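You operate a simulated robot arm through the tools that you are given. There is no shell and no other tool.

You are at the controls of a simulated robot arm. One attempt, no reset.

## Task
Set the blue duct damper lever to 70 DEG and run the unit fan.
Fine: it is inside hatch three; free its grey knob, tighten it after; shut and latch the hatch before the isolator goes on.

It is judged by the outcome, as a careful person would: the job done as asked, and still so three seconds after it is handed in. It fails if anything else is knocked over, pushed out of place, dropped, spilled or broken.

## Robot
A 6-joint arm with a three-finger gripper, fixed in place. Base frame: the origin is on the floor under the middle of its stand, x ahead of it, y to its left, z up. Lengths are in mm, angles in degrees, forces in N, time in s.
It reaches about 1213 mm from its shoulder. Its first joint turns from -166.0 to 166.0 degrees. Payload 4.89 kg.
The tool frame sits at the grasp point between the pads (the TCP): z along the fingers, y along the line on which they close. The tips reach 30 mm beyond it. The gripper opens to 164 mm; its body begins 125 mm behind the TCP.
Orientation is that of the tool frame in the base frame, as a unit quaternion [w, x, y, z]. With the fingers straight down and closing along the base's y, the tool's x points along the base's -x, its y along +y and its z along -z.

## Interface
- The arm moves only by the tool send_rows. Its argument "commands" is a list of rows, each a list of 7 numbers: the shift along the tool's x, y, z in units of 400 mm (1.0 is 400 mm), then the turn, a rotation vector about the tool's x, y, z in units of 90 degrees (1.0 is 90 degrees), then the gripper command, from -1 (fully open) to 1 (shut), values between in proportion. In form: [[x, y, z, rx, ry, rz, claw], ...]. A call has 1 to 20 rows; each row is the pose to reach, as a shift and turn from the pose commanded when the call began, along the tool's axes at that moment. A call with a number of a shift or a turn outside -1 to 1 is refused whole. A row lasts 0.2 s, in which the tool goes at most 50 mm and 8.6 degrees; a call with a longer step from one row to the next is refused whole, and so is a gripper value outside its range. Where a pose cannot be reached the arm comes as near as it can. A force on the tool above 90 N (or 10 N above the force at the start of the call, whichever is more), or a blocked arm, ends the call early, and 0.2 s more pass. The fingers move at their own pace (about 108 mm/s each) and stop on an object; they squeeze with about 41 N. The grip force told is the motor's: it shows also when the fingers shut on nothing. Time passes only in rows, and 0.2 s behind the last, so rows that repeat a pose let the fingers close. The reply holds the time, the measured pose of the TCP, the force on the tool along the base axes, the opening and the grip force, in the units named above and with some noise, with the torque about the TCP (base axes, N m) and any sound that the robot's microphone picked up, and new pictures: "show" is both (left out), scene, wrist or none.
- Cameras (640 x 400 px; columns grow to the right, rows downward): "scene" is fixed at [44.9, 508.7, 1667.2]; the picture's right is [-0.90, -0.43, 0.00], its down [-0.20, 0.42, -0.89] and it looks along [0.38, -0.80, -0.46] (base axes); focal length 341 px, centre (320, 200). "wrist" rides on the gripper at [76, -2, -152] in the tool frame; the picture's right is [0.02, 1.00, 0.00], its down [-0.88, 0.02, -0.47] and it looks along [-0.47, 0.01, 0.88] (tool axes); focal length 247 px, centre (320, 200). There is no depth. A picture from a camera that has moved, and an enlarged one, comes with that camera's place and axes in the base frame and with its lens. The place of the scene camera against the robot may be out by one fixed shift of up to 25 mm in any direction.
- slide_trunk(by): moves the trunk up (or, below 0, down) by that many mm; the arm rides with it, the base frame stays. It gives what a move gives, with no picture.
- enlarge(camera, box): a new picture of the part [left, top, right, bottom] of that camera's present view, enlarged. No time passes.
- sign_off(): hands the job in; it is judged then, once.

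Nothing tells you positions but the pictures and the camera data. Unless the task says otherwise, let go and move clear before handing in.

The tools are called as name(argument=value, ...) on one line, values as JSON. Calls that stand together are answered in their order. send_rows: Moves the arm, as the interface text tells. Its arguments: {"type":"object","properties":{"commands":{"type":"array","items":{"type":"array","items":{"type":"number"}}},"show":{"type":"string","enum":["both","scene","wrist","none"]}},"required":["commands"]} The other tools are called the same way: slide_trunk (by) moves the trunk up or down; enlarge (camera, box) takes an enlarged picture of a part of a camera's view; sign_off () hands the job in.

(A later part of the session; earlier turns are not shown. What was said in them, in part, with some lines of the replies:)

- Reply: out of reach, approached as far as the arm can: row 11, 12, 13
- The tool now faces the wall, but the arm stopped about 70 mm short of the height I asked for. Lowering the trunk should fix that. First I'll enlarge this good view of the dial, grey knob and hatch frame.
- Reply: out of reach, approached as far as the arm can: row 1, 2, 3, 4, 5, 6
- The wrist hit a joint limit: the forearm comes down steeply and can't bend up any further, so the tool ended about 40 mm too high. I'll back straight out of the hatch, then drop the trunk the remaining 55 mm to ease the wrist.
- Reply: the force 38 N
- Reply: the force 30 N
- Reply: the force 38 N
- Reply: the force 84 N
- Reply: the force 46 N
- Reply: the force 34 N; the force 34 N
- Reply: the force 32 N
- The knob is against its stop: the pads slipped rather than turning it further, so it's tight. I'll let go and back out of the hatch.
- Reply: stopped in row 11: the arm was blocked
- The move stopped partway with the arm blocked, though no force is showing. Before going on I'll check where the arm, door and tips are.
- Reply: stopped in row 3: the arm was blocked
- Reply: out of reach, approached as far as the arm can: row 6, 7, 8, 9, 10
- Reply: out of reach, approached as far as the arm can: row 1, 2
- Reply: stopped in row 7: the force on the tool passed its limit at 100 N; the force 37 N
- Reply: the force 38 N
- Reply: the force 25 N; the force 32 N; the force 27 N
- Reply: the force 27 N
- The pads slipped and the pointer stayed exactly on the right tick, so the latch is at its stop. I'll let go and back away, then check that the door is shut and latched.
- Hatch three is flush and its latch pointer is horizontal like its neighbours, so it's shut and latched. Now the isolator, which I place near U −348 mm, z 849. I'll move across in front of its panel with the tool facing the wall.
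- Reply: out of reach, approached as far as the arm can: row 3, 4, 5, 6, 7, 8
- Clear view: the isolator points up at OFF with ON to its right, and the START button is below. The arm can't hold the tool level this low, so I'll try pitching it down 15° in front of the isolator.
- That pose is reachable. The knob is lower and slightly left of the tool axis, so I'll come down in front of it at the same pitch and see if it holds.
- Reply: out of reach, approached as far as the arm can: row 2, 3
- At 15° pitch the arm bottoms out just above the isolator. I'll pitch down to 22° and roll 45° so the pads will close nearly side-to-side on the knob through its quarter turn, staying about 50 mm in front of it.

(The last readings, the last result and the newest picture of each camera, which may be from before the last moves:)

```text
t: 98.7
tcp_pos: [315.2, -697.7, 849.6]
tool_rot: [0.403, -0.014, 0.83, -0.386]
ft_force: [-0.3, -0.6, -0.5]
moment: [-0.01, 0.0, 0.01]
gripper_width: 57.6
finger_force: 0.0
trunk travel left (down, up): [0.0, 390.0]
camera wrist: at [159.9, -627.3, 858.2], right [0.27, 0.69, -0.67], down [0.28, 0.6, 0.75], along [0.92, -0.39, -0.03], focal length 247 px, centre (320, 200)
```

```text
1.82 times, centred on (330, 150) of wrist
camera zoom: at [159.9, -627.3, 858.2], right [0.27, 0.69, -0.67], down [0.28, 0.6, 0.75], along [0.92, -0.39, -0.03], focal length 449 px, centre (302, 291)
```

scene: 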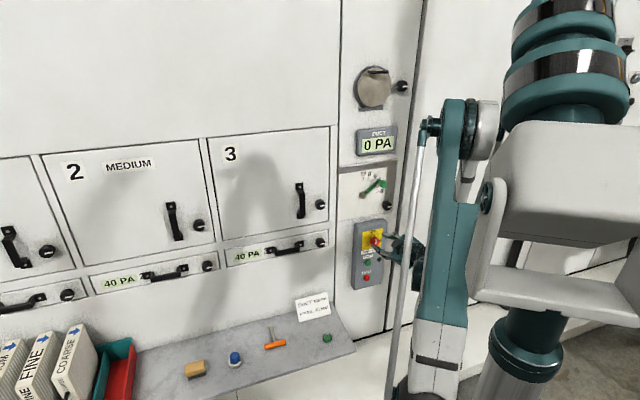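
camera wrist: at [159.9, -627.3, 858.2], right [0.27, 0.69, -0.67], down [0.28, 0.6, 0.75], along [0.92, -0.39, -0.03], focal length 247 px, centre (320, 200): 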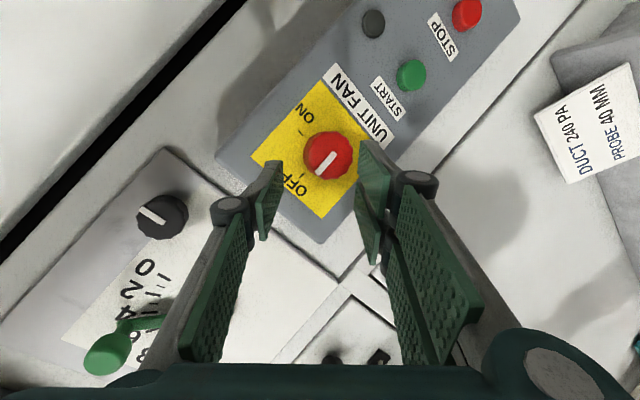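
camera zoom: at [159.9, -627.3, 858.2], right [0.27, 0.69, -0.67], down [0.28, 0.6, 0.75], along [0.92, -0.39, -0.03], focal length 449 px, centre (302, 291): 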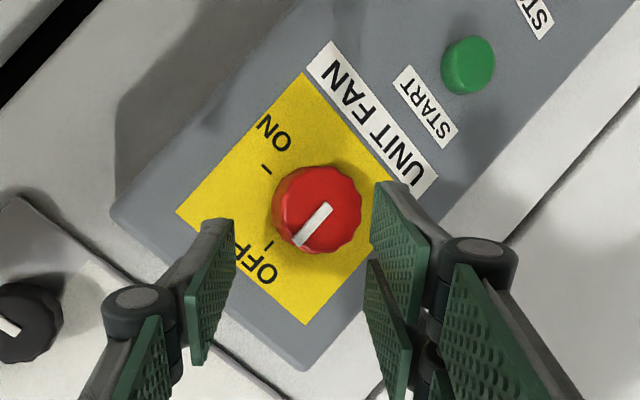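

Reachable, and the knob is nearly between the pads, pointing at OFF. I'll centre on it and go in until the tips are around its rim, staying just off the plate.

send_rows(commands=[[0.01, 0.0193, 0, 0, 0, 0, 0.3], [0.01, 0.0193, 0.05, 0, 0, 0, 0.3], [0.01, 0.0193, 0.09, 0, 0, 0, 0.3], [0.01, 0.0193, 0.12, 0, 0, 0, 0.3], [0.01, 0.0193, 0.12, 0, 0, 0, 0.3]])

enlarge(camera="wrist", box=[160, 40, 500, 260])

enlarge(camera="scene", box=[340, 200, 430, 300])

```text
t: 99.9
tcp_pos: [348.3, -724.9, 824.0]
tool_rot: [0.403, -0.014, 0.829, -0.387]
ft_force: [-0.2, -0.5, 0.2]
moment: [-0.01, 0.0, 0.03]
gripper_width: 57.5
finger_force: 0.1
trunk travel left (down, up): [0.0, 390.0]
camera wrist: at [192.5, -654.3, 832.1], right [0.27, 0.69, -0.67], down [0.28, 0.61, 0.74], along [0.92, -0.39, -0.03], focal length 247 px, centre (320, 200)
```

scene: 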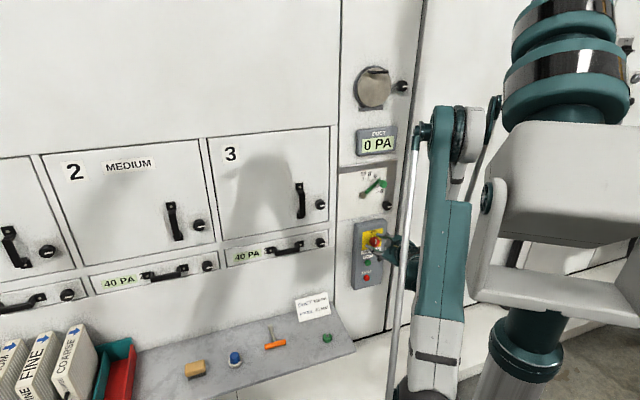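
wrist: 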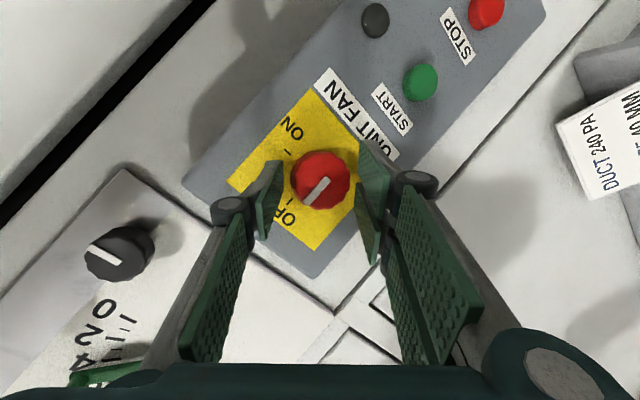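

```text
1.82 times, centred on (330, 150) of wrist
camera zoom: at [192.5, -654.3, 832.1], right [0.27, 0.69, -0.67], down [0.28, 0.61, 0.74], along [0.92, -0.39, -0.03], focal length 449 px, centre (302, 291)
```

zoom: 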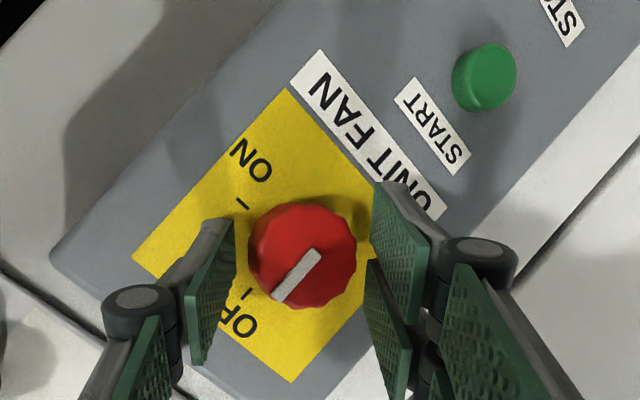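

```text
4.00 times, centred on (385, 250) of scene
camera zoom: at [44.9, 508.7, 1667.2], right [-0.9, -0.43, 0.0], down [-0.2, 0.42, -0.89], along [0.38, -0.8, -0.46], focal length 1364 px, centre (60, 0)
```

zoom: 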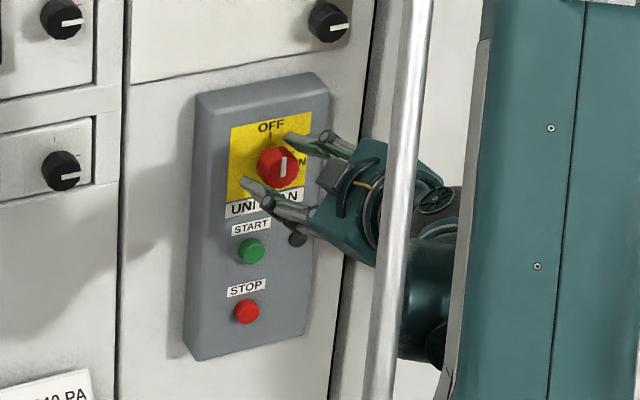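

The knob is centred between the pads. I'll advance a few millimetres and close on it.

send_rows(commands=[[0.002, 0, 0.01, 0, 0, 0, 0.35], [0.002, 0, 0.01, 0, 0, 0, 0.5], [0.002, 0, 0.01, 0, 0, 0, 0.7], [0.002, 0, 0.01, 0, 0, 0, 1], [0.002, 0, 0.01, 0, 0, 0, 1]], show="wrist")

enlarge(camera="wrist", box=[160, 40, 500, 260])

```text
t: 101.1
tcp_pos: [349.8, -728.4, 822.0]
tool_rot: [0.404, -0.014, 0.829, -0.386]
ft_force: [-2.7, -1.3, 5.7]
moment: [-0.24, -0.21, -0.42]
gripper_width: 46.7
finger_force: 44.6
trunk travel left (down, up): [0.0, 390.0]
camera wrist: at [194.5, -657.2, 830.2], right [0.27, 0.69, -0.67], down [0.28, 0.61, 0.74], along [0.92, -0.39, -0.03], focal length 247 px, centre (320, 200)
```

wrist: 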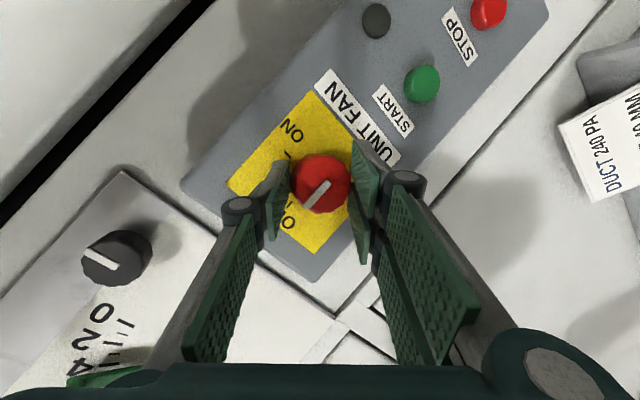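

```text
1.82 times, centred on (330, 150) of wrist
camera zoom: at [194.5, -657.2, 830.2], right [0.27, 0.69, -0.67], down [0.28, 0.61, 0.74], along [0.92, -0.39, -0.03], focal length 449 px, centre (302, 291)
```

zoom: 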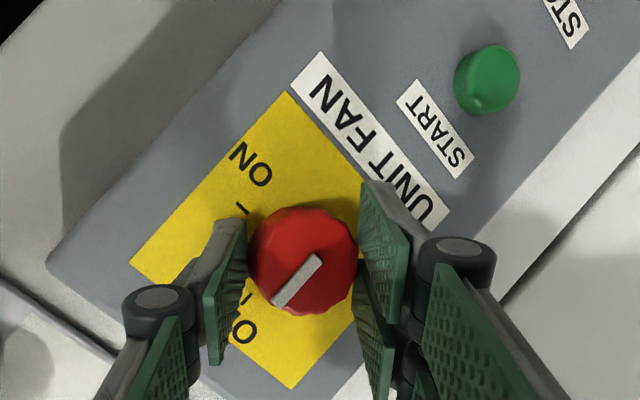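

A good grip with only about 6 N of side load. The hatch is shut and latched, so I can turn the isolator clockwise, 24° first.

send_rows(commands=[[0, 0, 0, 0, 0, 0.0889, 1], [0, 0, 0, 0, 0, 0.1778, 1], [0, 0, 0, 0, 0, 0.2667, 1], [0, 0, 0, 0, 0, 0.2667, 1]], show="wrist")

enlarge(camera="wrist", box=[160, 40, 500, 260])

```text
t: 102.1
tcp_pos: [349.2, -727.6, 821.2]
tool_rot: [0.474, 0.158, 0.815, -0.293]
ft_force: [-6.4, 11.7, -25.9]
moment: [0.31, 0.45, -0.96]
gripper_width: 45.3
finger_force: 44.7
trunk travel left (down, up): [0.0, 390.0]
camera wrist: at [207.7, -632.6, 813.4], right [0.53, 0.78, -0.35], down [0.13, 0.33, 0.94], along [0.84, -0.54, 0.07], focal length 247 px, centre (320, 200)
```

wrist: 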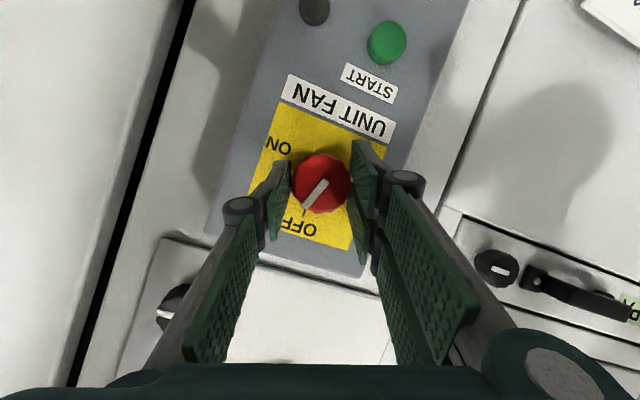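

```text
1.82 times, centred on (330, 150) of wrist
camera zoom: at [207.7, -632.6, 813.4], right [0.53, 0.78, -0.35], down [0.13, 0.33, 0.94], along [0.84, -0.54, 0.07], focal length 449 px, centre (302, 291)
```

zoom: 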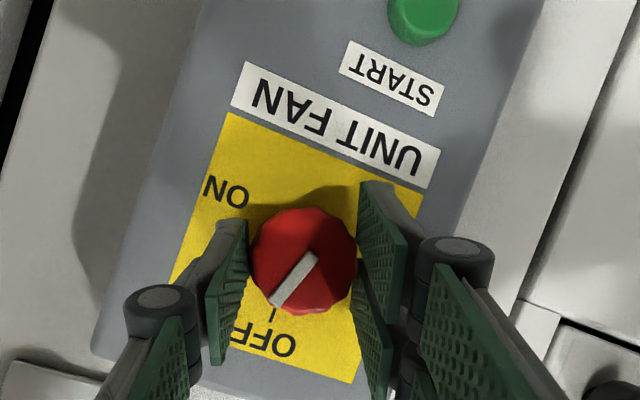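

send_rows(commands=[[0.004, 0.0025, 0, 0, 0, 0.0889, 1], [0.004, 0.0025, 0, 0, 0, 0.1778, 1], [0.004, 0.0025, 0, 0, 0, 0.2667, 1], [0.004, 0.0025, 0, 0, 0, 0.2667, 1]], show="wrist")

enlarge(camera="wrist", box=[160, 40, 500, 260])

```text
t: 103.1
tcp_pos: [349.3, -725.3, 820.3]
tool_rot: [0.525, 0.325, 0.763, -0.189]
ft_force: [7.9, 11.6, 6.5]
moment: [0.1, -0.02, -0.01]
gripper_width: 42.7
finger_force: 45.1
trunk travel left (down, up): [0.0, 390.0]
camera wrist: at [227.4, -606.6, 807.9], right [0.69, 0.72, 0.03], down [-0.1, 0.05, 0.99], along [0.72, -0.69, 0.11], focal length 247 px, centre (320, 200)
```

wrist: 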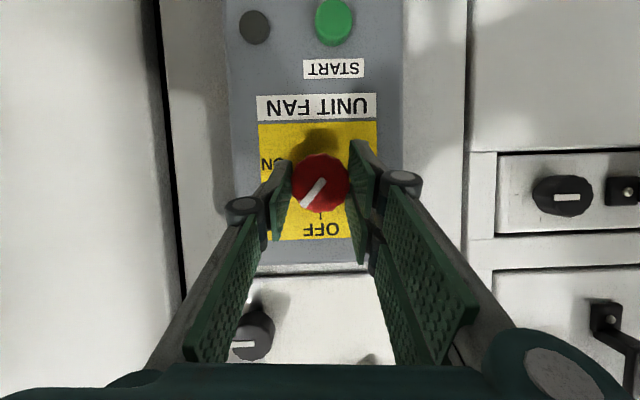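

```text
1.82 times, centred on (330, 150) of wrist
camera zoom: at [227.4, -606.6, 807.9], right [0.69, 0.72, 0.03], down [-0.1, 0.05, 0.99], along [0.72, -0.69, 0.11], focal length 449 px, centre (302, 291)
```

zoom: 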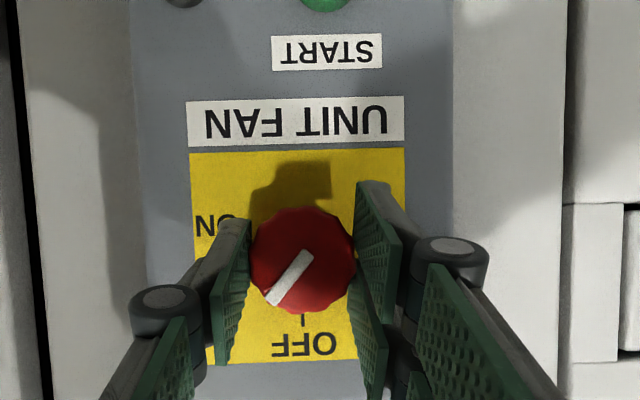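

send_rows(commands=[[0, 0, 0, 0, 0, 0.0889, 1], [0, 0, 0, 0, 0, 0.1778, 1], [0, 0, 0, 0, 0, 0.2667, 1], [0, 0, 0, 0, 0, 0.2667, 1]], show="wrist")

enlarge(camera="wrist", box=[160, 40, 500, 260])

```text
t: 104.1
tcp_pos: [350.2, -724.6, 821.0]
tool_rot: [0.553, 0.477, 0.679, -0.076]
ft_force: [14.8, 26.5, 13.3]
moment: [-0.24, -0.54, 0.94]
gripper_width: 44.5
finger_force: 44.6
trunk travel left (down, up): [0.0, 390.0]
camera wrist: at [251.0, -585.0, 815.2], right [0.73, 0.55, 0.41], down [-0.37, -0.19, 0.91], along [0.58, -0.82, 0.06], focal length 247 px, centre (320, 200)
```

wrist: 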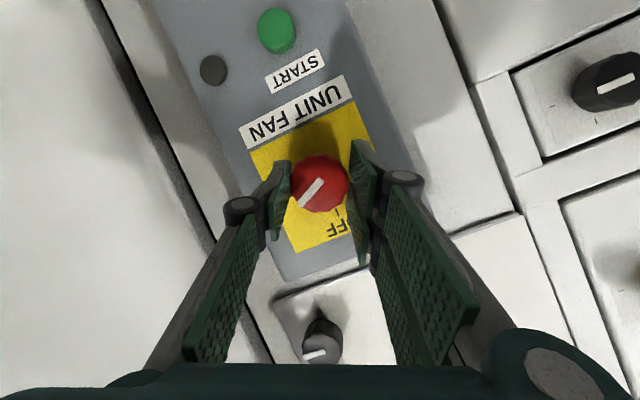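

```text
1.82 times, centred on (330, 150) of wrist
camera zoom: at [251.0, -585.0, 815.2], right [0.73, 0.55, 0.41], down [-0.37, -0.19, 0.91], along [0.58, -0.82, 0.06], focal length 449 px, centre (302, 291)
```

zoom: 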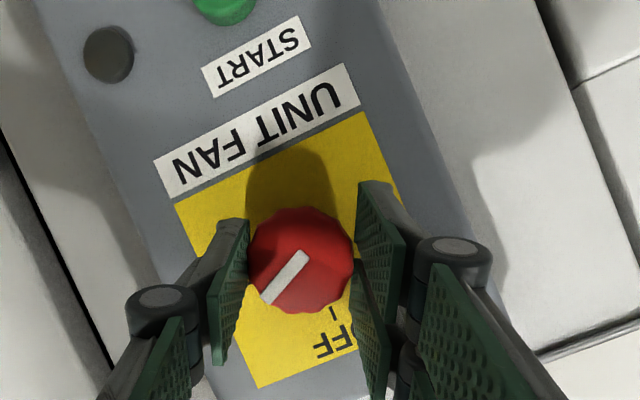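

send_rows(commands=[[0, 0.005, 0, 0, 0, 0.0741, 1], [0, 0.005, 0, 0, 0, 0.1481, 1], [0, 0.005, 0, 0, 0, 0.2222, 1], [0, 0.005, 0, 0, 0, 0.2222, 1]])

enlarge(camera="wrist", box=[160, 40, 500, 260])

enlarge(camera="scene", box=[340, 200, 430, 300])

```text
t: 105.1
tcp_pos: [351.2, -725.1, 822.3]
tool_rot: [0.558, 0.587, 0.586, 0.021]
ft_force: [4.7, 19.7, 20.4]
moment: [-0.5, -0.79, 0.58]
gripper_width: 46.5
finger_force: 44.5
trunk travel left (down, up): [0.0, 390.0]
camera wrist: at [270.7, -573.0, 830.5], right [0.67, 0.32, 0.67], down [-0.58, -0.32, 0.74], along [0.46, -0.89, -0.03], focal length 247 px, centre (320, 200)
```

scene: 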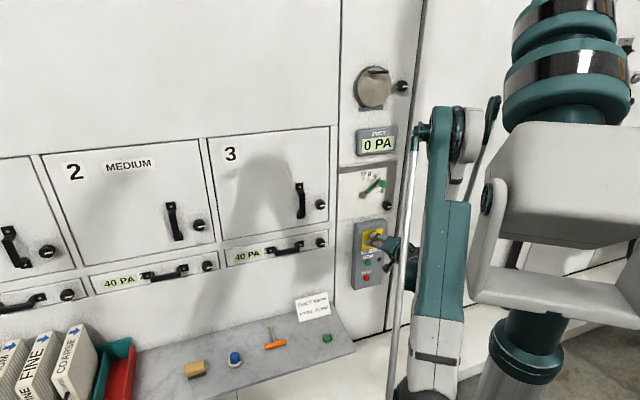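
wrist: 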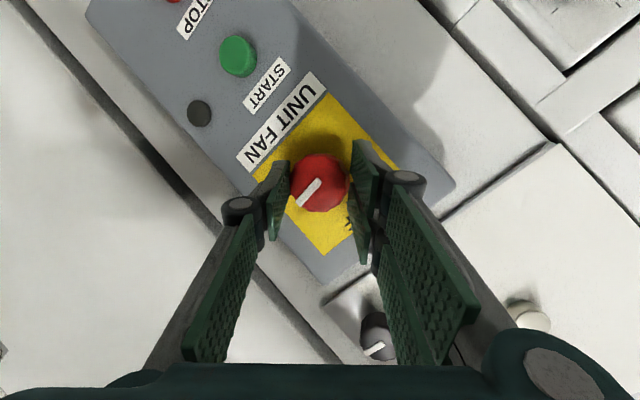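

```text
1.82 times, centred on (330, 150) of wrist
camera zoom: at [270.7, -573.0, 830.5], right [0.67, 0.32, 0.67], down [-0.58, -0.32, 0.74], along [0.46, -0.89, -0.03], focal length 449 px, centre (302, 291)
```

zoom: 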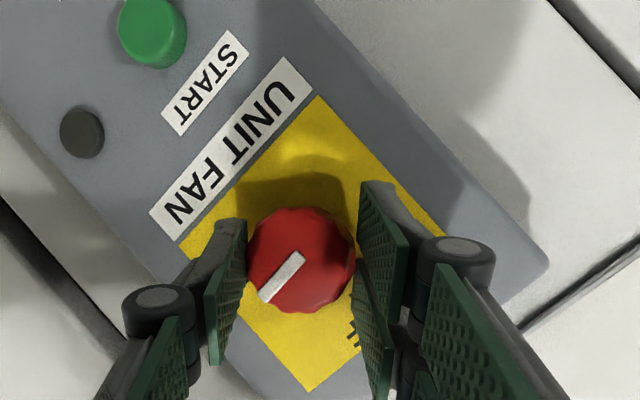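

```text
4.00 times, centred on (385, 250) of scene
camera zoom: at [44.9, 508.7, 1667.2], right [-0.9, -0.43, 0.0], down [-0.2, 0.42, -0.89], along [0.38, -0.8, -0.46], focal length 1364 px, centre (60, 0)
```

zoom: 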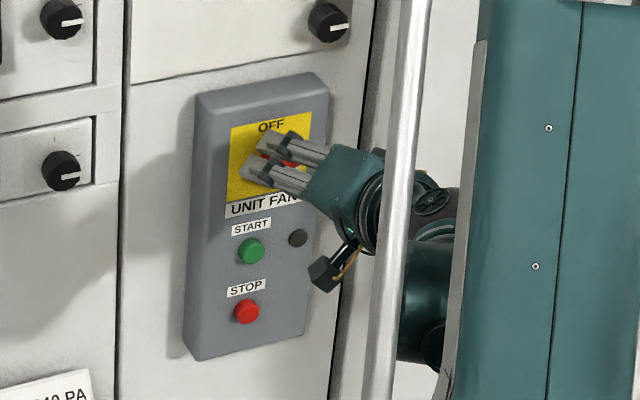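

The pointer is now within about 6° of ON. I'll turn a bit further until it stops.

send_rows(commands=[[0, 0.003, 0, 0, 0, 0.06, 1], [0, 0.003, 0, 0, 0, 0.12, 1], [0, 0.003, 0, 0, 0, 0.12, 1]], show="wrist")

enlarge(camera="wrist", box=[160, 40, 500, 260])

```text
t: 105.8
tcp_pos: [345.7, -724.6, 826.4]
tool_rot: [0.562, 0.625, 0.536, 0.079]
ft_force: [16.5, 9.1, 33.1]
moment: [-0.9, -0.9, -0.15]
gripper_width: 45.3
finger_force: 45.7
out of reach, approached as far as the arm can: row 2, 3
trunk travel left (down, up): [0.0, 390.0]
stopped in row 3: the force on the tool passed its limit at 110 N (the readings are from after the stop); the commanded pose is now the measured one
camera wrist: at [269.8, -571.0, 839.3], right [0.59, 0.22, 0.78], down [-0.68, -0.37, 0.63], along [0.43, -0.9, -0.07], focal length 247 px, centre (320, 200)
```

wrist: 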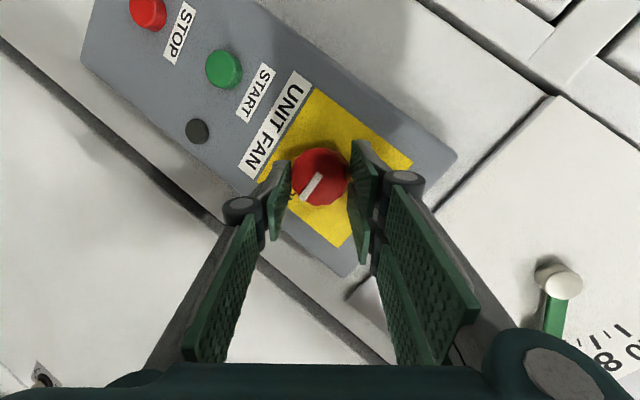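

```text
1.82 times, centred on (330, 150) of wrist
camera zoom: at [269.8, -571.0, 839.3], right [0.59, 0.22, 0.78], down [-0.68, -0.37, 0.63], along [0.43, -0.9, -0.07], focal length 449 px, centre (302, 291)
```

zoom: 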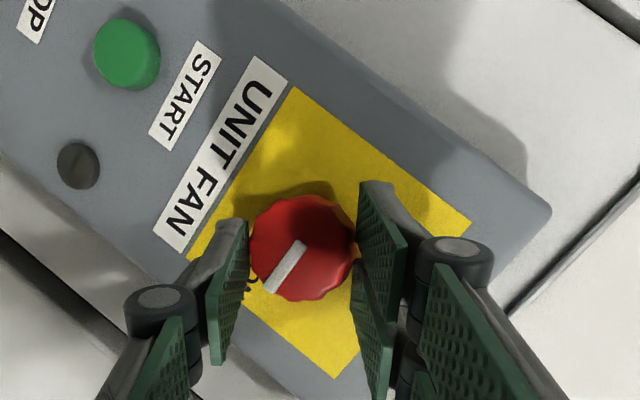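

The pointer now lines up with ON, and the motion stopped on force at its end. I'll open the fingers, back straight out and check.

send_rows(commands=[[0, 0, 0, 0, 0, 0, 0.6], [0, 0, 0, 0, 0, 0, 0.3], [0, 0, 0, 0, 0, 0, 0.3], [0, 0, -0.06, 0, 0, 0, 0.3], [0, 0, -0.12, 0, 0, 0, 0.3], [0, 0, -0.18, 0, 0, 0, 0.3]])

enlarge(camera="wrist", box=[60, 0, 460, 260])

enlarge(camera="scene", box=[340, 200, 430, 300])

```text
t: 107.2
tcp_pos: [294.5, -681.5, 849.9]
tool_rot: [0.561, 0.626, 0.536, 0.078]
ft_force: [0.2, -0.8, -0.1]
moment: [-0.01, -0.04, 0.06]
gripper_width: 57.6
finger_force: 0.1
trunk travel left (down, up): [0.0, 390.0]
camera wrist: at [219.5, -527.7, 863.9], right [0.59, 0.22, 0.78], down [-0.68, -0.37, 0.63], along [0.43, -0.9, -0.07], focal length 247 px, centre (320, 200)
```

scene: 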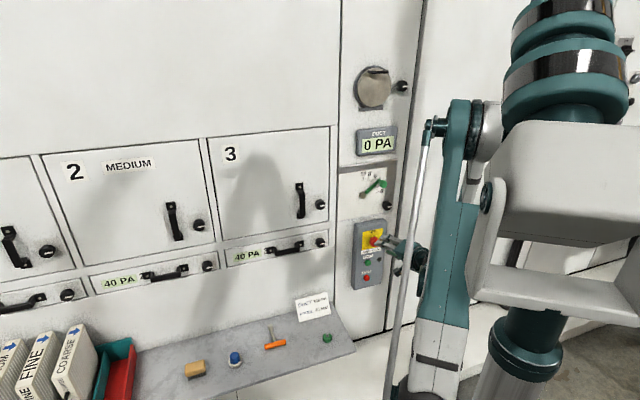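
wrist: 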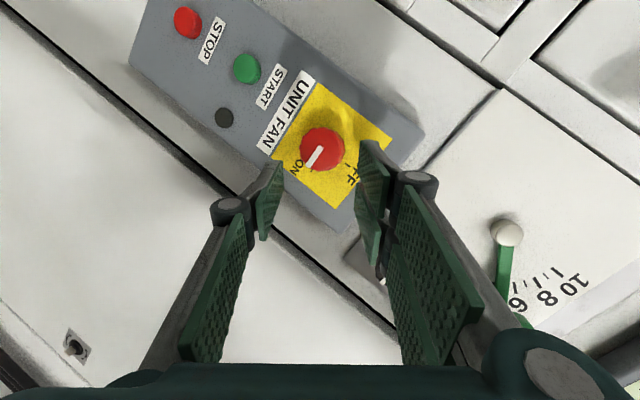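

```text
1.54 times, centred on (260, 130) of wrist
camera zoom: at [219.5, -527.7, 863.9], right [0.59, 0.22, 0.78], down [-0.68, -0.37, 0.63], along [0.43, -0.9, -0.07], focal length 380 px, centre (412, 308)
```

zoom: 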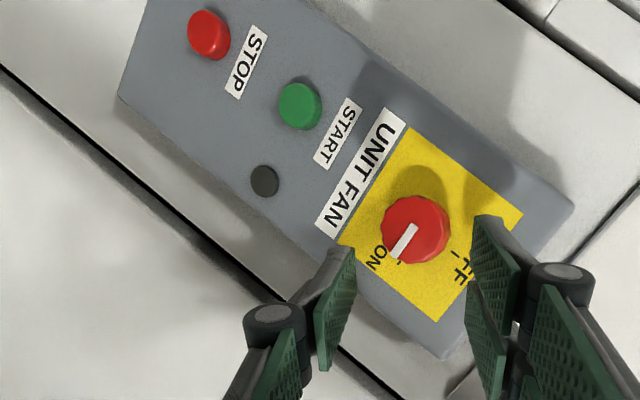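

```text
4.00 times, centred on (385, 250) of scene
camera zoom: at [44.9, 508.7, 1667.2], right [-0.9, -0.43, 0.0], down [-0.2, 0.42, -0.89], along [0.38, -0.8, -0.46], focal length 1364 px, centre (60, 0)
```

zoom: 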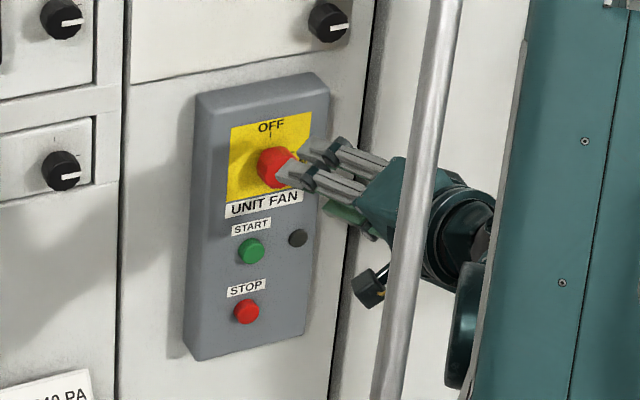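

The isolator reads ON. The lamp is still dark, so START needs pressing. That button is lower, near z 690, so I'll close the fingers, unroll, and pitch the tool further down, to press with the thumb tip alone, well away from STOP.

send_rows(commands=[[0, 0, -0.01, 0, 0, -0.0864, 1], [0, 0, -0.02, 0, 0, -0.1727, 1], [0, 0, -0.02, 0, 0, -0.2591, 1], [0, 0, -0.02, 0, 0, -0.3455, 1], [0, 0, -0.02, 0, 0, -0.4318, 1], [0, 0, -0.02, 0, 0, -0.5182, 1], [0, 0, -0.02, 0, 0, -0.6045, 1], [0, 0, -0.02, 0, 0, -0.6909, 1], [0, 0, -0.02, 0, 0, -0.7773, 1], [0, 0, -0.02, 0, 0, -0.8636, 1], [0, 0, -0.02, 0, 0, -0.95, 1], [0, 0, -0.02, 0, 0, -0.95, 1]], show="wrist")

```text
t: 109.8
tcp_pos: [287.8, -676.2, 851.5]
tool_rot: [0.465, 0.095, 0.818, -0.324]
ft_force: [-0.1, 0.4, 0.3]
moment: [0.01, -0.02, -0.02]
gripper_width: 0.0
finger_force: 40.7
trunk travel left (down, up): [0.0, 390.0]
camera wrist: at [139.6, -592.9, 844.1], right [0.45, 0.77, -0.46], down [0.16, 0.44, 0.89], along [0.88, -0.47, 0.07], focal length 247 px, centre (320, 200)
```

wrist: 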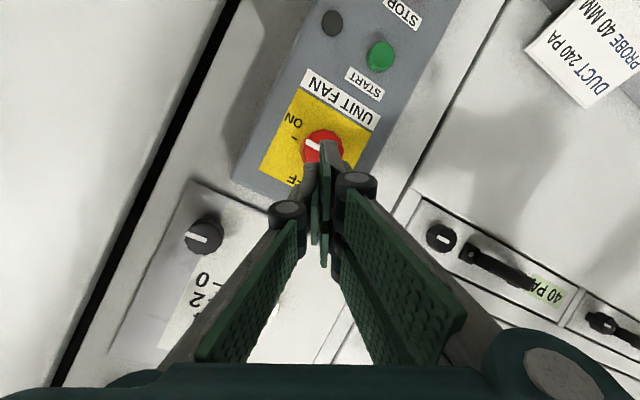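

send_rows(commands=[[0.0298, 0.0234, 0.0218, -0.0238, 0.0142, -0.0846, 1], [0.0595, 0.0469, 0.0435, -0.0476, 0.0283, -0.1692, 1], [0.0893, 0.0703, 0.0653, -0.0714, 0.0425, -0.2538, 1], [0.119, 0.0938, 0.087, -0.0952, 0.0567, -0.3385, 1], [0.1488, 0.1172, 0.1088, -0.1189, 0.0708, -0.4231, 1], [0.1785, 0.1406, 0.1305, -0.1427, 0.085, -0.5077, 1], [0.2083, 0.1641, 0.1523, -0.1665, 0.0991, -0.5923, 1], [0.238, 0.1875, 0.174, -0.1903, 0.1133, -0.6769, 1], [0.238, 0.1875, 0.174, -0.1903, 0.1133, -0.6769, 1]])

enlarge(camera="wrist", box=[200, 40, 540, 260])

enlarge(camera="scene", box=[340, 200, 440, 320])

```text
t: 111.8
tcp_pos: [321.9, -683.4, 727.7]
tool_rot: [0.175, -0.371, 0.827, -0.384]
ft_force: [-0.7, -0.2, -0.2]
moment: [0.0, 0.0, 0.01]
gripper_width: 0.0
finger_force: 40.9
out of reach, approached as far as the arm can: row 6, 7, 8, 9
trunk travel left (down, up): [0.0, 390.0]
camera wrist: at [184.1, -662.3, 826.7], right [-0.49, 0.41, -0.76], down [0.3, 0.91, 0.29], along [0.81, -0.09, -0.57], focal length 247 px, centre (320, 200)
```

scene: 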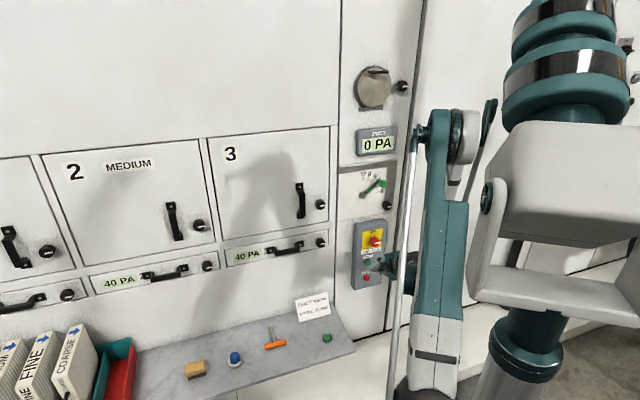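
wrist: 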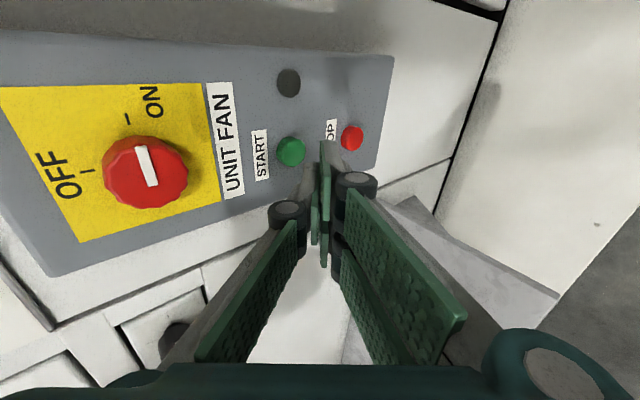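

```text
1.82 times, centred on (370, 150) of wrist
camera zoom: at [184.1, -662.3, 826.7], right [-0.49, 0.41, -0.76], down [0.3, 0.91, 0.29], along [0.81, -0.09, -0.57], focal length 449 px, centre (229, 291)
```

zoom: 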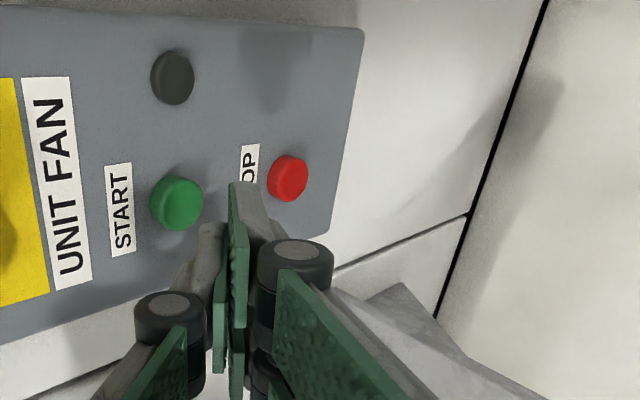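

```text
3.33 times, centred on (390, 260) of scene
camera zoom: at [44.9, 508.7, 1667.2], right [-0.9, -0.43, 0.0], down [-0.2, 0.42, -0.89], along [0.38, -0.8, -0.46], focal length 1136 px, centre (87, 0)
```

zoom: 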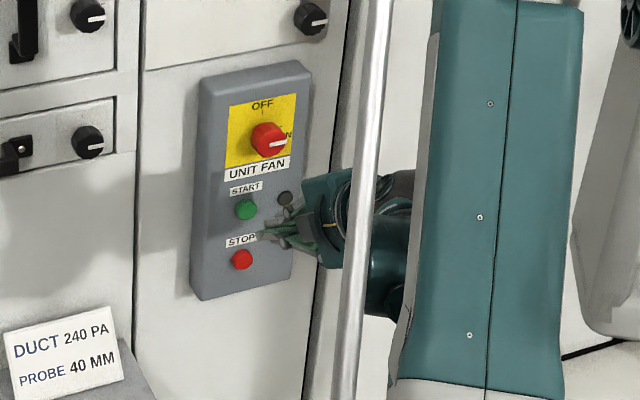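

Isolator ON is confirmed in both views. START is at about U −341 mm, z 691. I'll pitch down to 50° for reach and place the thumb tip about 30 mm in front of it.

send_rows(commands=[[-0.0023, 0.0068, 0.0264, -0.037, 0, 0, 1], [-0.0045, 0.0137, 0.0529, -0.0741, 0, 0, 1], [-0.0068, 0.0205, 0.0793, -0.1111, 0, 0, 1], [-0.0068, 0.0205, 0.0793, -0.1111, 0, 0, 1]])

enlarge(camera="wrist", box=[200, 40, 540, 260])

enlarge(camera="scene", box=[340, 200, 440, 320])

```text
t: 112.8
tcp_pos: [337.8, -693.3, 698.7]
tool_rot: [0.142, -0.384, 0.857, -0.311]
ft_force: [-0.9, -0.7, 0.1]
moment: [0.02, 0.01, 0.02]
gripper_width: 0.1
finger_force: 41.4
trunk travel left (down, up): [0.0, 390.0]
camera wrist: at [213.8, -685.3, 817.3], right [-0.58, 0.5, -0.64], down [0.35, 0.87, 0.36], along [0.73, -0.01, -0.68], focal length 247 px, centre (320, 200)
```

scene: 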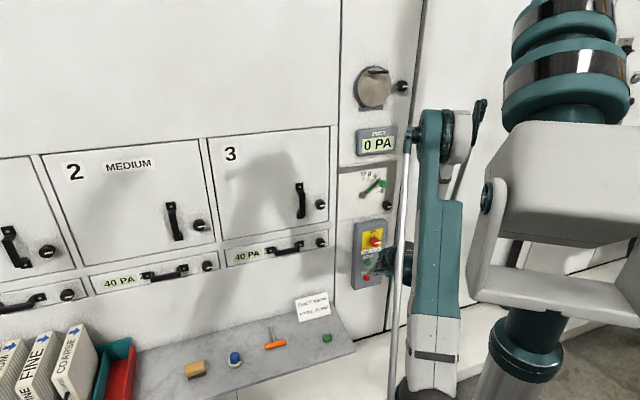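
wrist: 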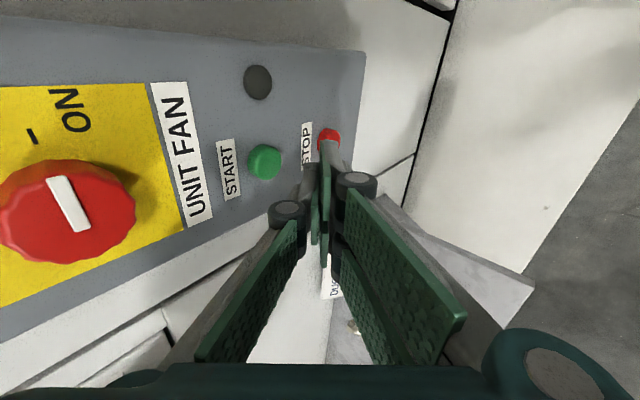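

```text
1.82 times, centred on (370, 150) of wrist
camera zoom: at [213.8, -685.3, 817.3], right [-0.58, 0.5, -0.64], down [0.35, 0.87, 0.36], along [0.73, -0.01, -0.68], focal length 449 px, centre (229, 291)
```

zoom: 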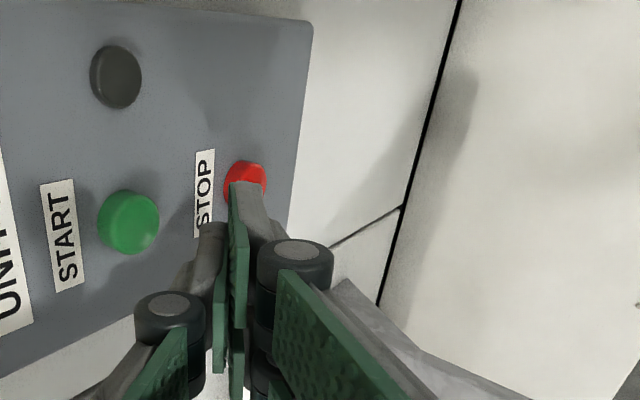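

```text
3.33 times, centred on (390, 260) of scene
camera zoom: at [44.9, 508.7, 1667.2], right [-0.9, -0.43, 0.0], down [-0.2, 0.42, -0.89], along [0.38, -0.8, -0.46], focal length 1136 px, centre (87, 0)
```

zoom: 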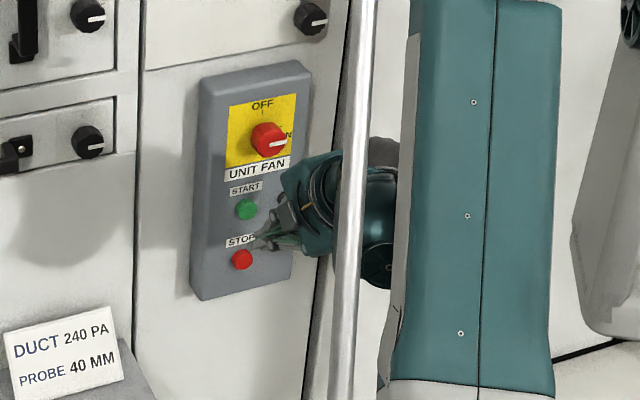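

The thumb tip is lined up with START at about z 689, and the other fingertips stay well above STOP. I'll press straight in, in small steps.

send_rows(commands=[[0.0075, -0.0262, 0.0155, 0, 0, 0, 1], [0.0075, -0.049, 0.035, 0, 0, 0, 1], [0.0075, -0.0567, 0.0414, 0, 0, 0, 1], [0.0075, -0.0605, 0.0446, 0, 0, 0, 1], [0.0075, -0.0644, 0.0478, 0, 0, 0, 1], [0.0075, -0.0682, 0.051, 0, 0, 0, 1], [0.0075, -0.072, 0.0543, 0, 0, 0, 1], [0.0075, -0.0759, 0.0575, 0, 0, 0, 1], [0.0075, -0.0797, 0.0608, 0, 0, 0, 1]])

enlarge(camera="wrist", box=[160, 40, 500, 260])

enlarge(camera="scene", box=[340, 110, 440, 300])

```text
t: 114.8
tcp_pos: [365.7, -721.5, 701.7]
tool_rot: [0.142, -0.385, 0.857, -0.311]
ft_force: [-0.4, -0.3, -0.1]
moment: [0.0, -0.02, 0.01]
gripper_width: 0.0
finger_force: 41.4
trunk travel left (down, up): [0.0, 390.0]
camera wrist: at [242.6, -713.7, 818.8], right [-0.58, 0.5, -0.64], down [0.35, 0.87, 0.36], along [0.73, -0.01, -0.68], focal length 247 px, centre (320, 200)
```

scene: 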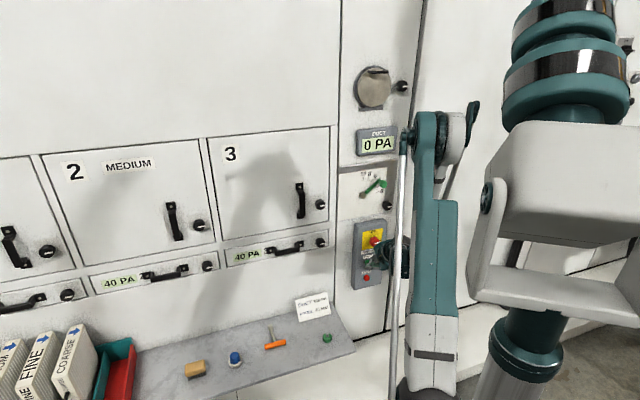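
wrist: 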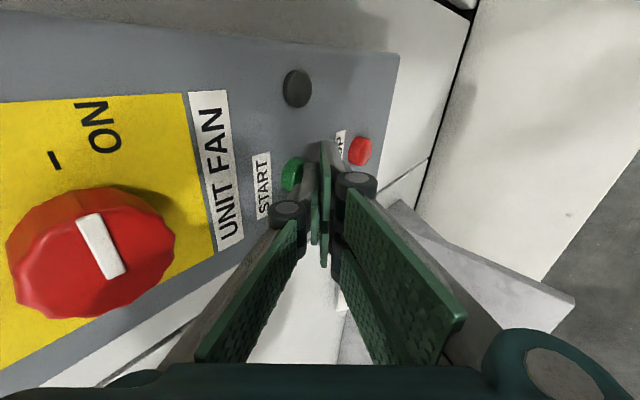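

```text
1.82 times, centred on (330, 150) of wrist
camera zoom: at [242.6, -713.7, 818.8], right [-0.58, 0.5, -0.64], down [0.35, 0.87, 0.36], along [0.73, -0.01, -0.68], focal length 449 px, centre (302, 291)
```

zoom: 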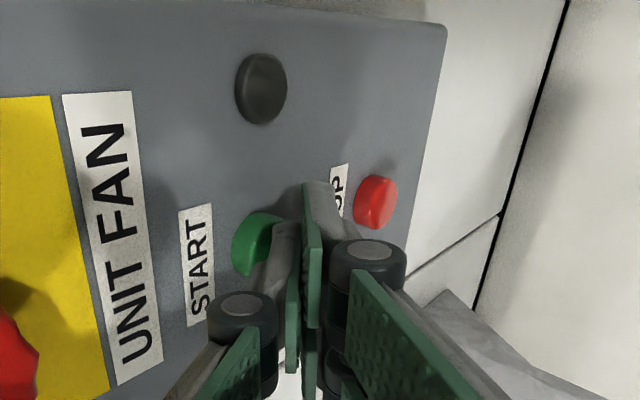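

```text
2.11 times, centred on (390, 205) of scene
camera zoom: at [44.9, 508.7, 1667.2], right [-0.9, -0.43, 0.0], down [-0.2, 0.42, -0.89], along [0.38, -0.8, -0.46], focal length 718 px, centre (173, 190)
```

zoom: 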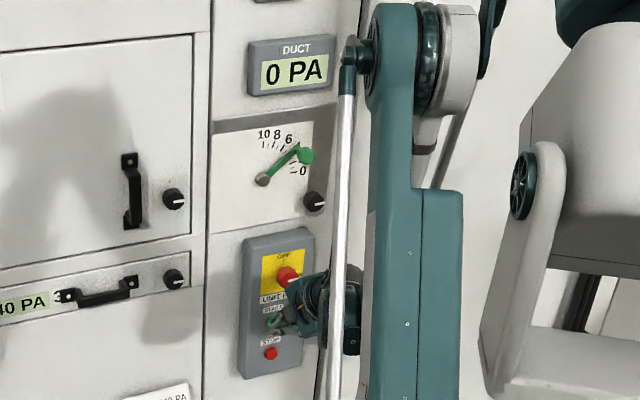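

No contact yet, and the thumb tip is right in front of START. I'll carry on pressing in 2 mm steps.

send_rows(commands=[[0, -0.0038, 0.0032, 0, 0, 0, 1], [0, -0.0076, 0.0065, 0, 0, 0, 1], [0, -0.0115, 0.0097, 0, 0, 0, 1], [0, -0.0153, 0.0129, 0, 0, 0, 1], [0, -0.0191, 0.0161, 0, 0, 0, 1]])

enlarge(camera="wrist", box=[160, 40, 500, 260])

enlarge(camera="scene", box=[340, 200, 410, 300])

```text
t: 116.0
tcp_pos: [372.4, -727.9, 701.6]
tool_rot: [0.142, -0.384, 0.858, -0.311]
ft_force: [-29.7, 25.9, -3.4]
moment: [0.38, 0.39, -0.34]
gripper_width: 0.1
finger_force: 40.7
trunk travel left (down, up): [0.0, 390.0]
heard: click
camera wrist: at [249.1, -719.7, 819.3], right [-0.58, 0.5, -0.64], down [0.35, 0.87, 0.36], along [0.73, -0.01, -0.68], focal length 247 px, centre (320, 200)
```

scene: 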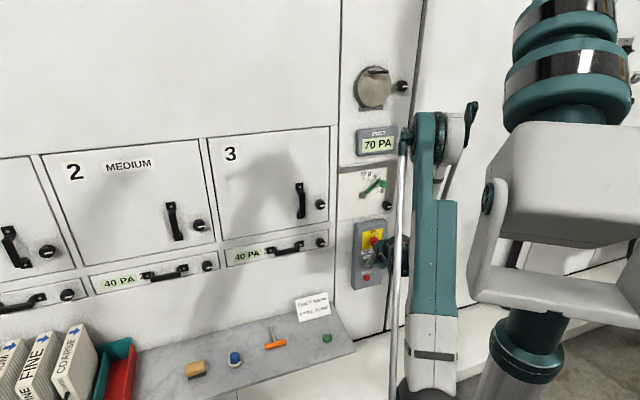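
wrist: 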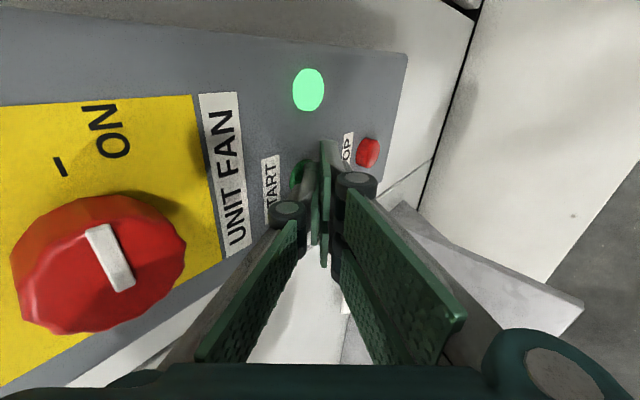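

```text
1.82 times, centred on (330, 150) of wrist
camera zoom: at [249.1, -719.7, 819.3], right [-0.58, 0.5, -0.64], down [0.35, 0.87, 0.36], along [0.73, -0.01, -0.68], focal length 449 px, centre (302, 291)
```

zoom: 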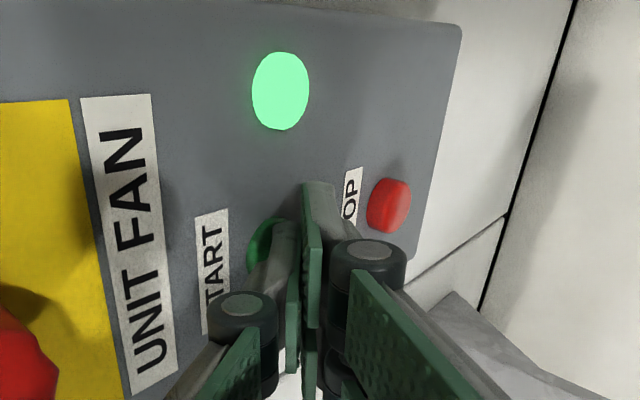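

```text
4.00 times, centred on (375, 250) of scene
camera zoom: at [44.9, 508.7, 1667.2], right [-0.9, -0.43, 0.0], down [-0.2, 0.42, -0.89], along [0.38, -0.8, -0.46], focal length 1364 px, centre (100, 0)
```

zoom: 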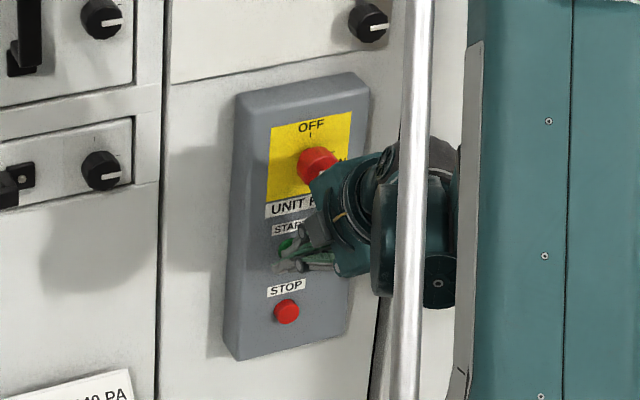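

A click, the lamp is lit green, and the duct gauge is rising (70 PA), so the fan is running. I'll back straight out from the button, clear of the panel.

send_rows(commands=[[0, 0.0382, -0.0323, 0, 0, 0, 1], [0, 0.0764, -0.0645, 0, 0, 0, 1], [0, 0.1146, -0.0968, 0, 0, 0, 1], [0, 0.1528, -0.129, 0, 0, 0, 1], [0, 0.1528, -0.129, 0, 0, 0, 1]])

enlarge(camera="scene", box=[330, 110, 430, 300])

enlarge(camera="wrist", box=[0, 0, 480, 300])

```text
t: 117.2
tcp_pos: [314.7, -676.7, 703.3]
tool_rot: [0.143, -0.384, 0.857, -0.311]
ft_force: [0.9, 0.0, -0.1]
moment: [0.04, 0.03, 0.01]
gripper_width: 0.0
finger_force: 40.9
trunk travel left (down, up): [0.0, 390.0]
camera wrist: at [191.1, -669.0, 819.6], right [-0.58, 0.5, -0.64], down [0.35, 0.87, 0.36], along [0.73, -0.01, -0.68], focal length 247 px, centre (320, 200)
```

scene: 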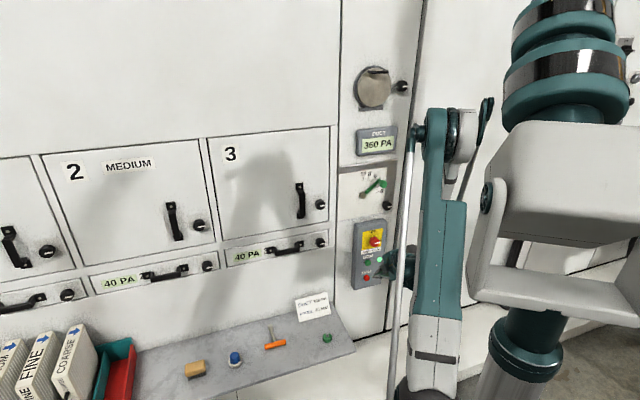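
wrist: 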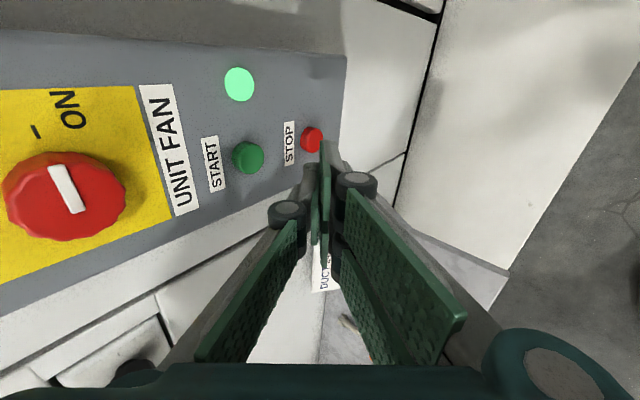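

```text
2.11 times, centred on (380, 205) of scene
camera zoom: at [44.9, 508.7, 1667.2], right [-0.9, -0.43, 0.0], down [-0.2, 0.42, -0.89], along [0.38, -0.8, -0.46], focal length 718 px, centre (194, 190)
```

zoom: 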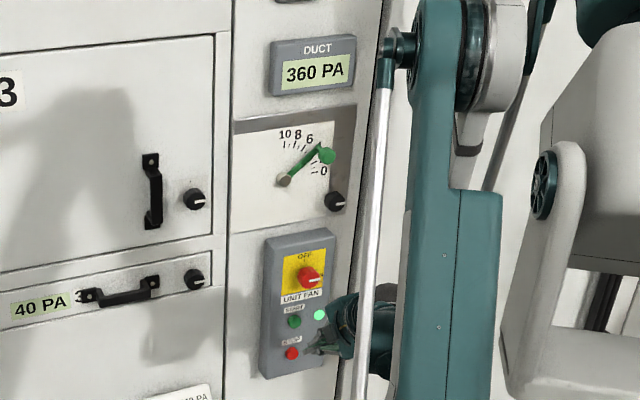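

```text
1.33 times, centred on (240, 150) of wrist
camera zoom: at [191.1, -669.0, 819.6], right [-0.58, 0.5, -0.64], down [0.35, 0.87, 0.36], along [0.73, -0.01, -0.68], focal length 329 px, centre (427, 267)
```

zoom: 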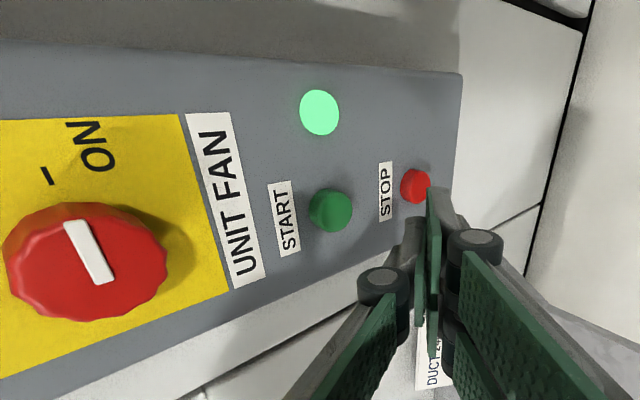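

The gauge reads 360 PA and the lamp stays lit. I'll retreat further and check the isolator pointer, the latch and the surroundings one last time.

send_rows(commands=[[0, 0.05, -0.09, 0.03, 0, 0, 0.5], [0, 0.09, -0.18, 0.06, 0, 0, 0.0], [0, 0.09, -0.27, 0.1, 0, 0, 0.0], [0, 0.09, -0.36, 0.14, 0, 0, 0.0], [0, 0.09, -0.36, 0.14, 0, 0, 0.0]])

enlarge(camera="scene", box=[345, 215, 405, 295])

enlarge(camera="scene", box=[200, 110, 410, 270])

enlarge(camera="scene", box=[0, 240, 360, 400])

```text
t: 118.4
tcp_pos: [222.9, -598.3, 790.7]
tool_rot: [0.184, -0.366, 0.819, -0.402]
ft_force: [0.8, 0.1, -0.5]
moment: [-0.01, -0.03, 0.0]
gripper_width: 82.0
finger_force: 0.1
out of reach, approached as far as the arm can: row 2, 3
trunk travel left (down, up): [0.0, 390.0]
camera wrist: at [83.0, -574.4, 885.0], right [-0.47, 0.39, -0.79], down [0.29, 0.91, 0.28], along [0.83, -0.1, -0.54], focal length 247 px, centre (320, 200)
```

scene: 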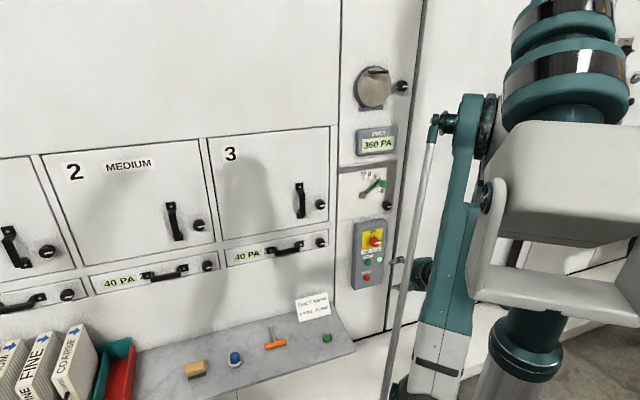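
wrist: 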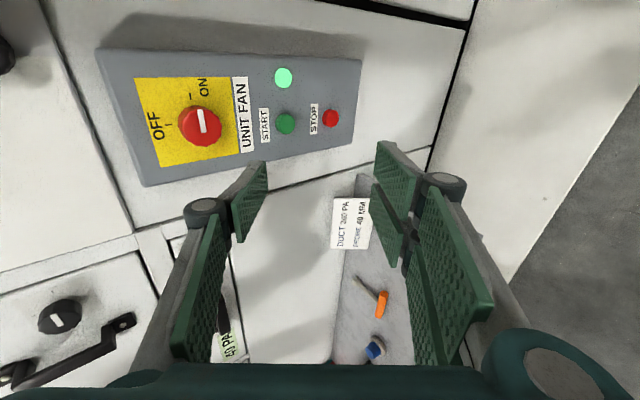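

```text
5.00 times, centred on (375, 255) of scene
camera zoom: at [44.9, 508.7, 1667.2], right [-0.9, -0.43, 0.0], down [-0.2, 0.42, -0.89], along [0.38, -0.8, -0.46], focal length 1704 px, centre (45, -75)
```

zoom: 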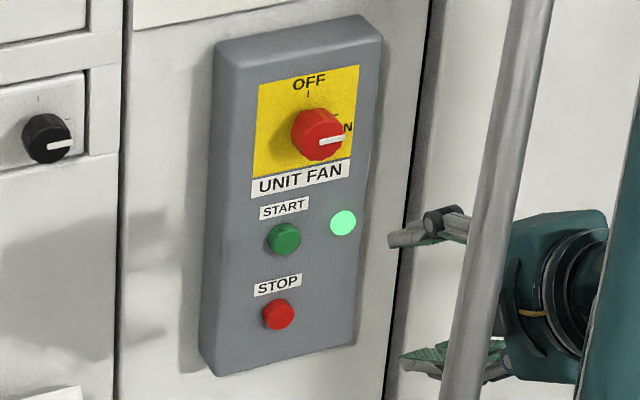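

```text
2.50 times, centred on (305, 190) of scene
camera zoom: at [44.9, 508.7, 1667.2], right [-0.9, -0.43, 0.0], down [-0.2, 0.42, -0.89], along [0.38, -0.8, -0.46], focal length 852 px, centre (358, 225)
```

zoom: 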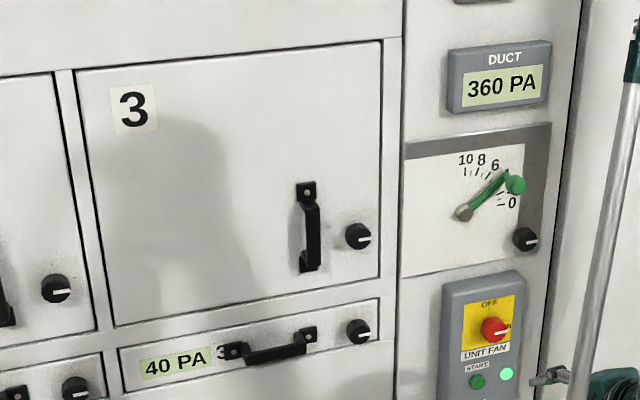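

```text
1.78 times, centred on (180, 320) of scene
camera zoom: at [44.9, 508.7, 1667.2], right [-0.9, -0.43, 0.0], down [-0.2, 0.42, -0.89], along [0.38, -0.8, -0.46], focal length 606 px, centre (569, -13)
```

zoom: 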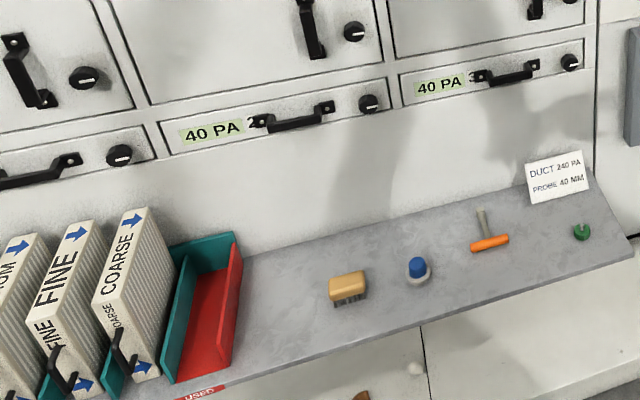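

The fan is running: the lamp is green, the duct reads a steady 360 PA and the isolator points to ON. Hatch three is shut with its latch turned, and the lever was at 70° with its grey knob tight before I closed it. Nothing else has moved and the arm is clear, so I'm handing the job in.

sign_off()

```text
The job is handed in.
```

The blue duct damper lever is set to 70° and the unit fan is running. The job has been handed in.

- **Lever:** I turned the grey knob anticlockwise to free it and moved the lever from about 45° to 70°. I read the position square-on against the dial ticks.
- **Grey knob:** I tightened it clockwise until it reached its stop, with its pointer back where it started. The lever still looked to be at 70° from the fixed camera just before I closed the hatch.
- **Hatch three:** I pushed the door fully shut and turned the latch a quarter turn to its right-hand mark. The isolator was not touched until after this.
- **Fan:** I turned the isolator from OFF to ON, then pressed START. It clicked, the lamp lit green, and the duct gauge rose and settled at 360 PA.

Nothing else was knocked or moved, and the arm is clear of the panel. The card on the shelf says "DUCT 240 PA / PROBE 40 MM". It wasn't part of the request, so I made no adjustment for it, but the duct is reading above that figure.
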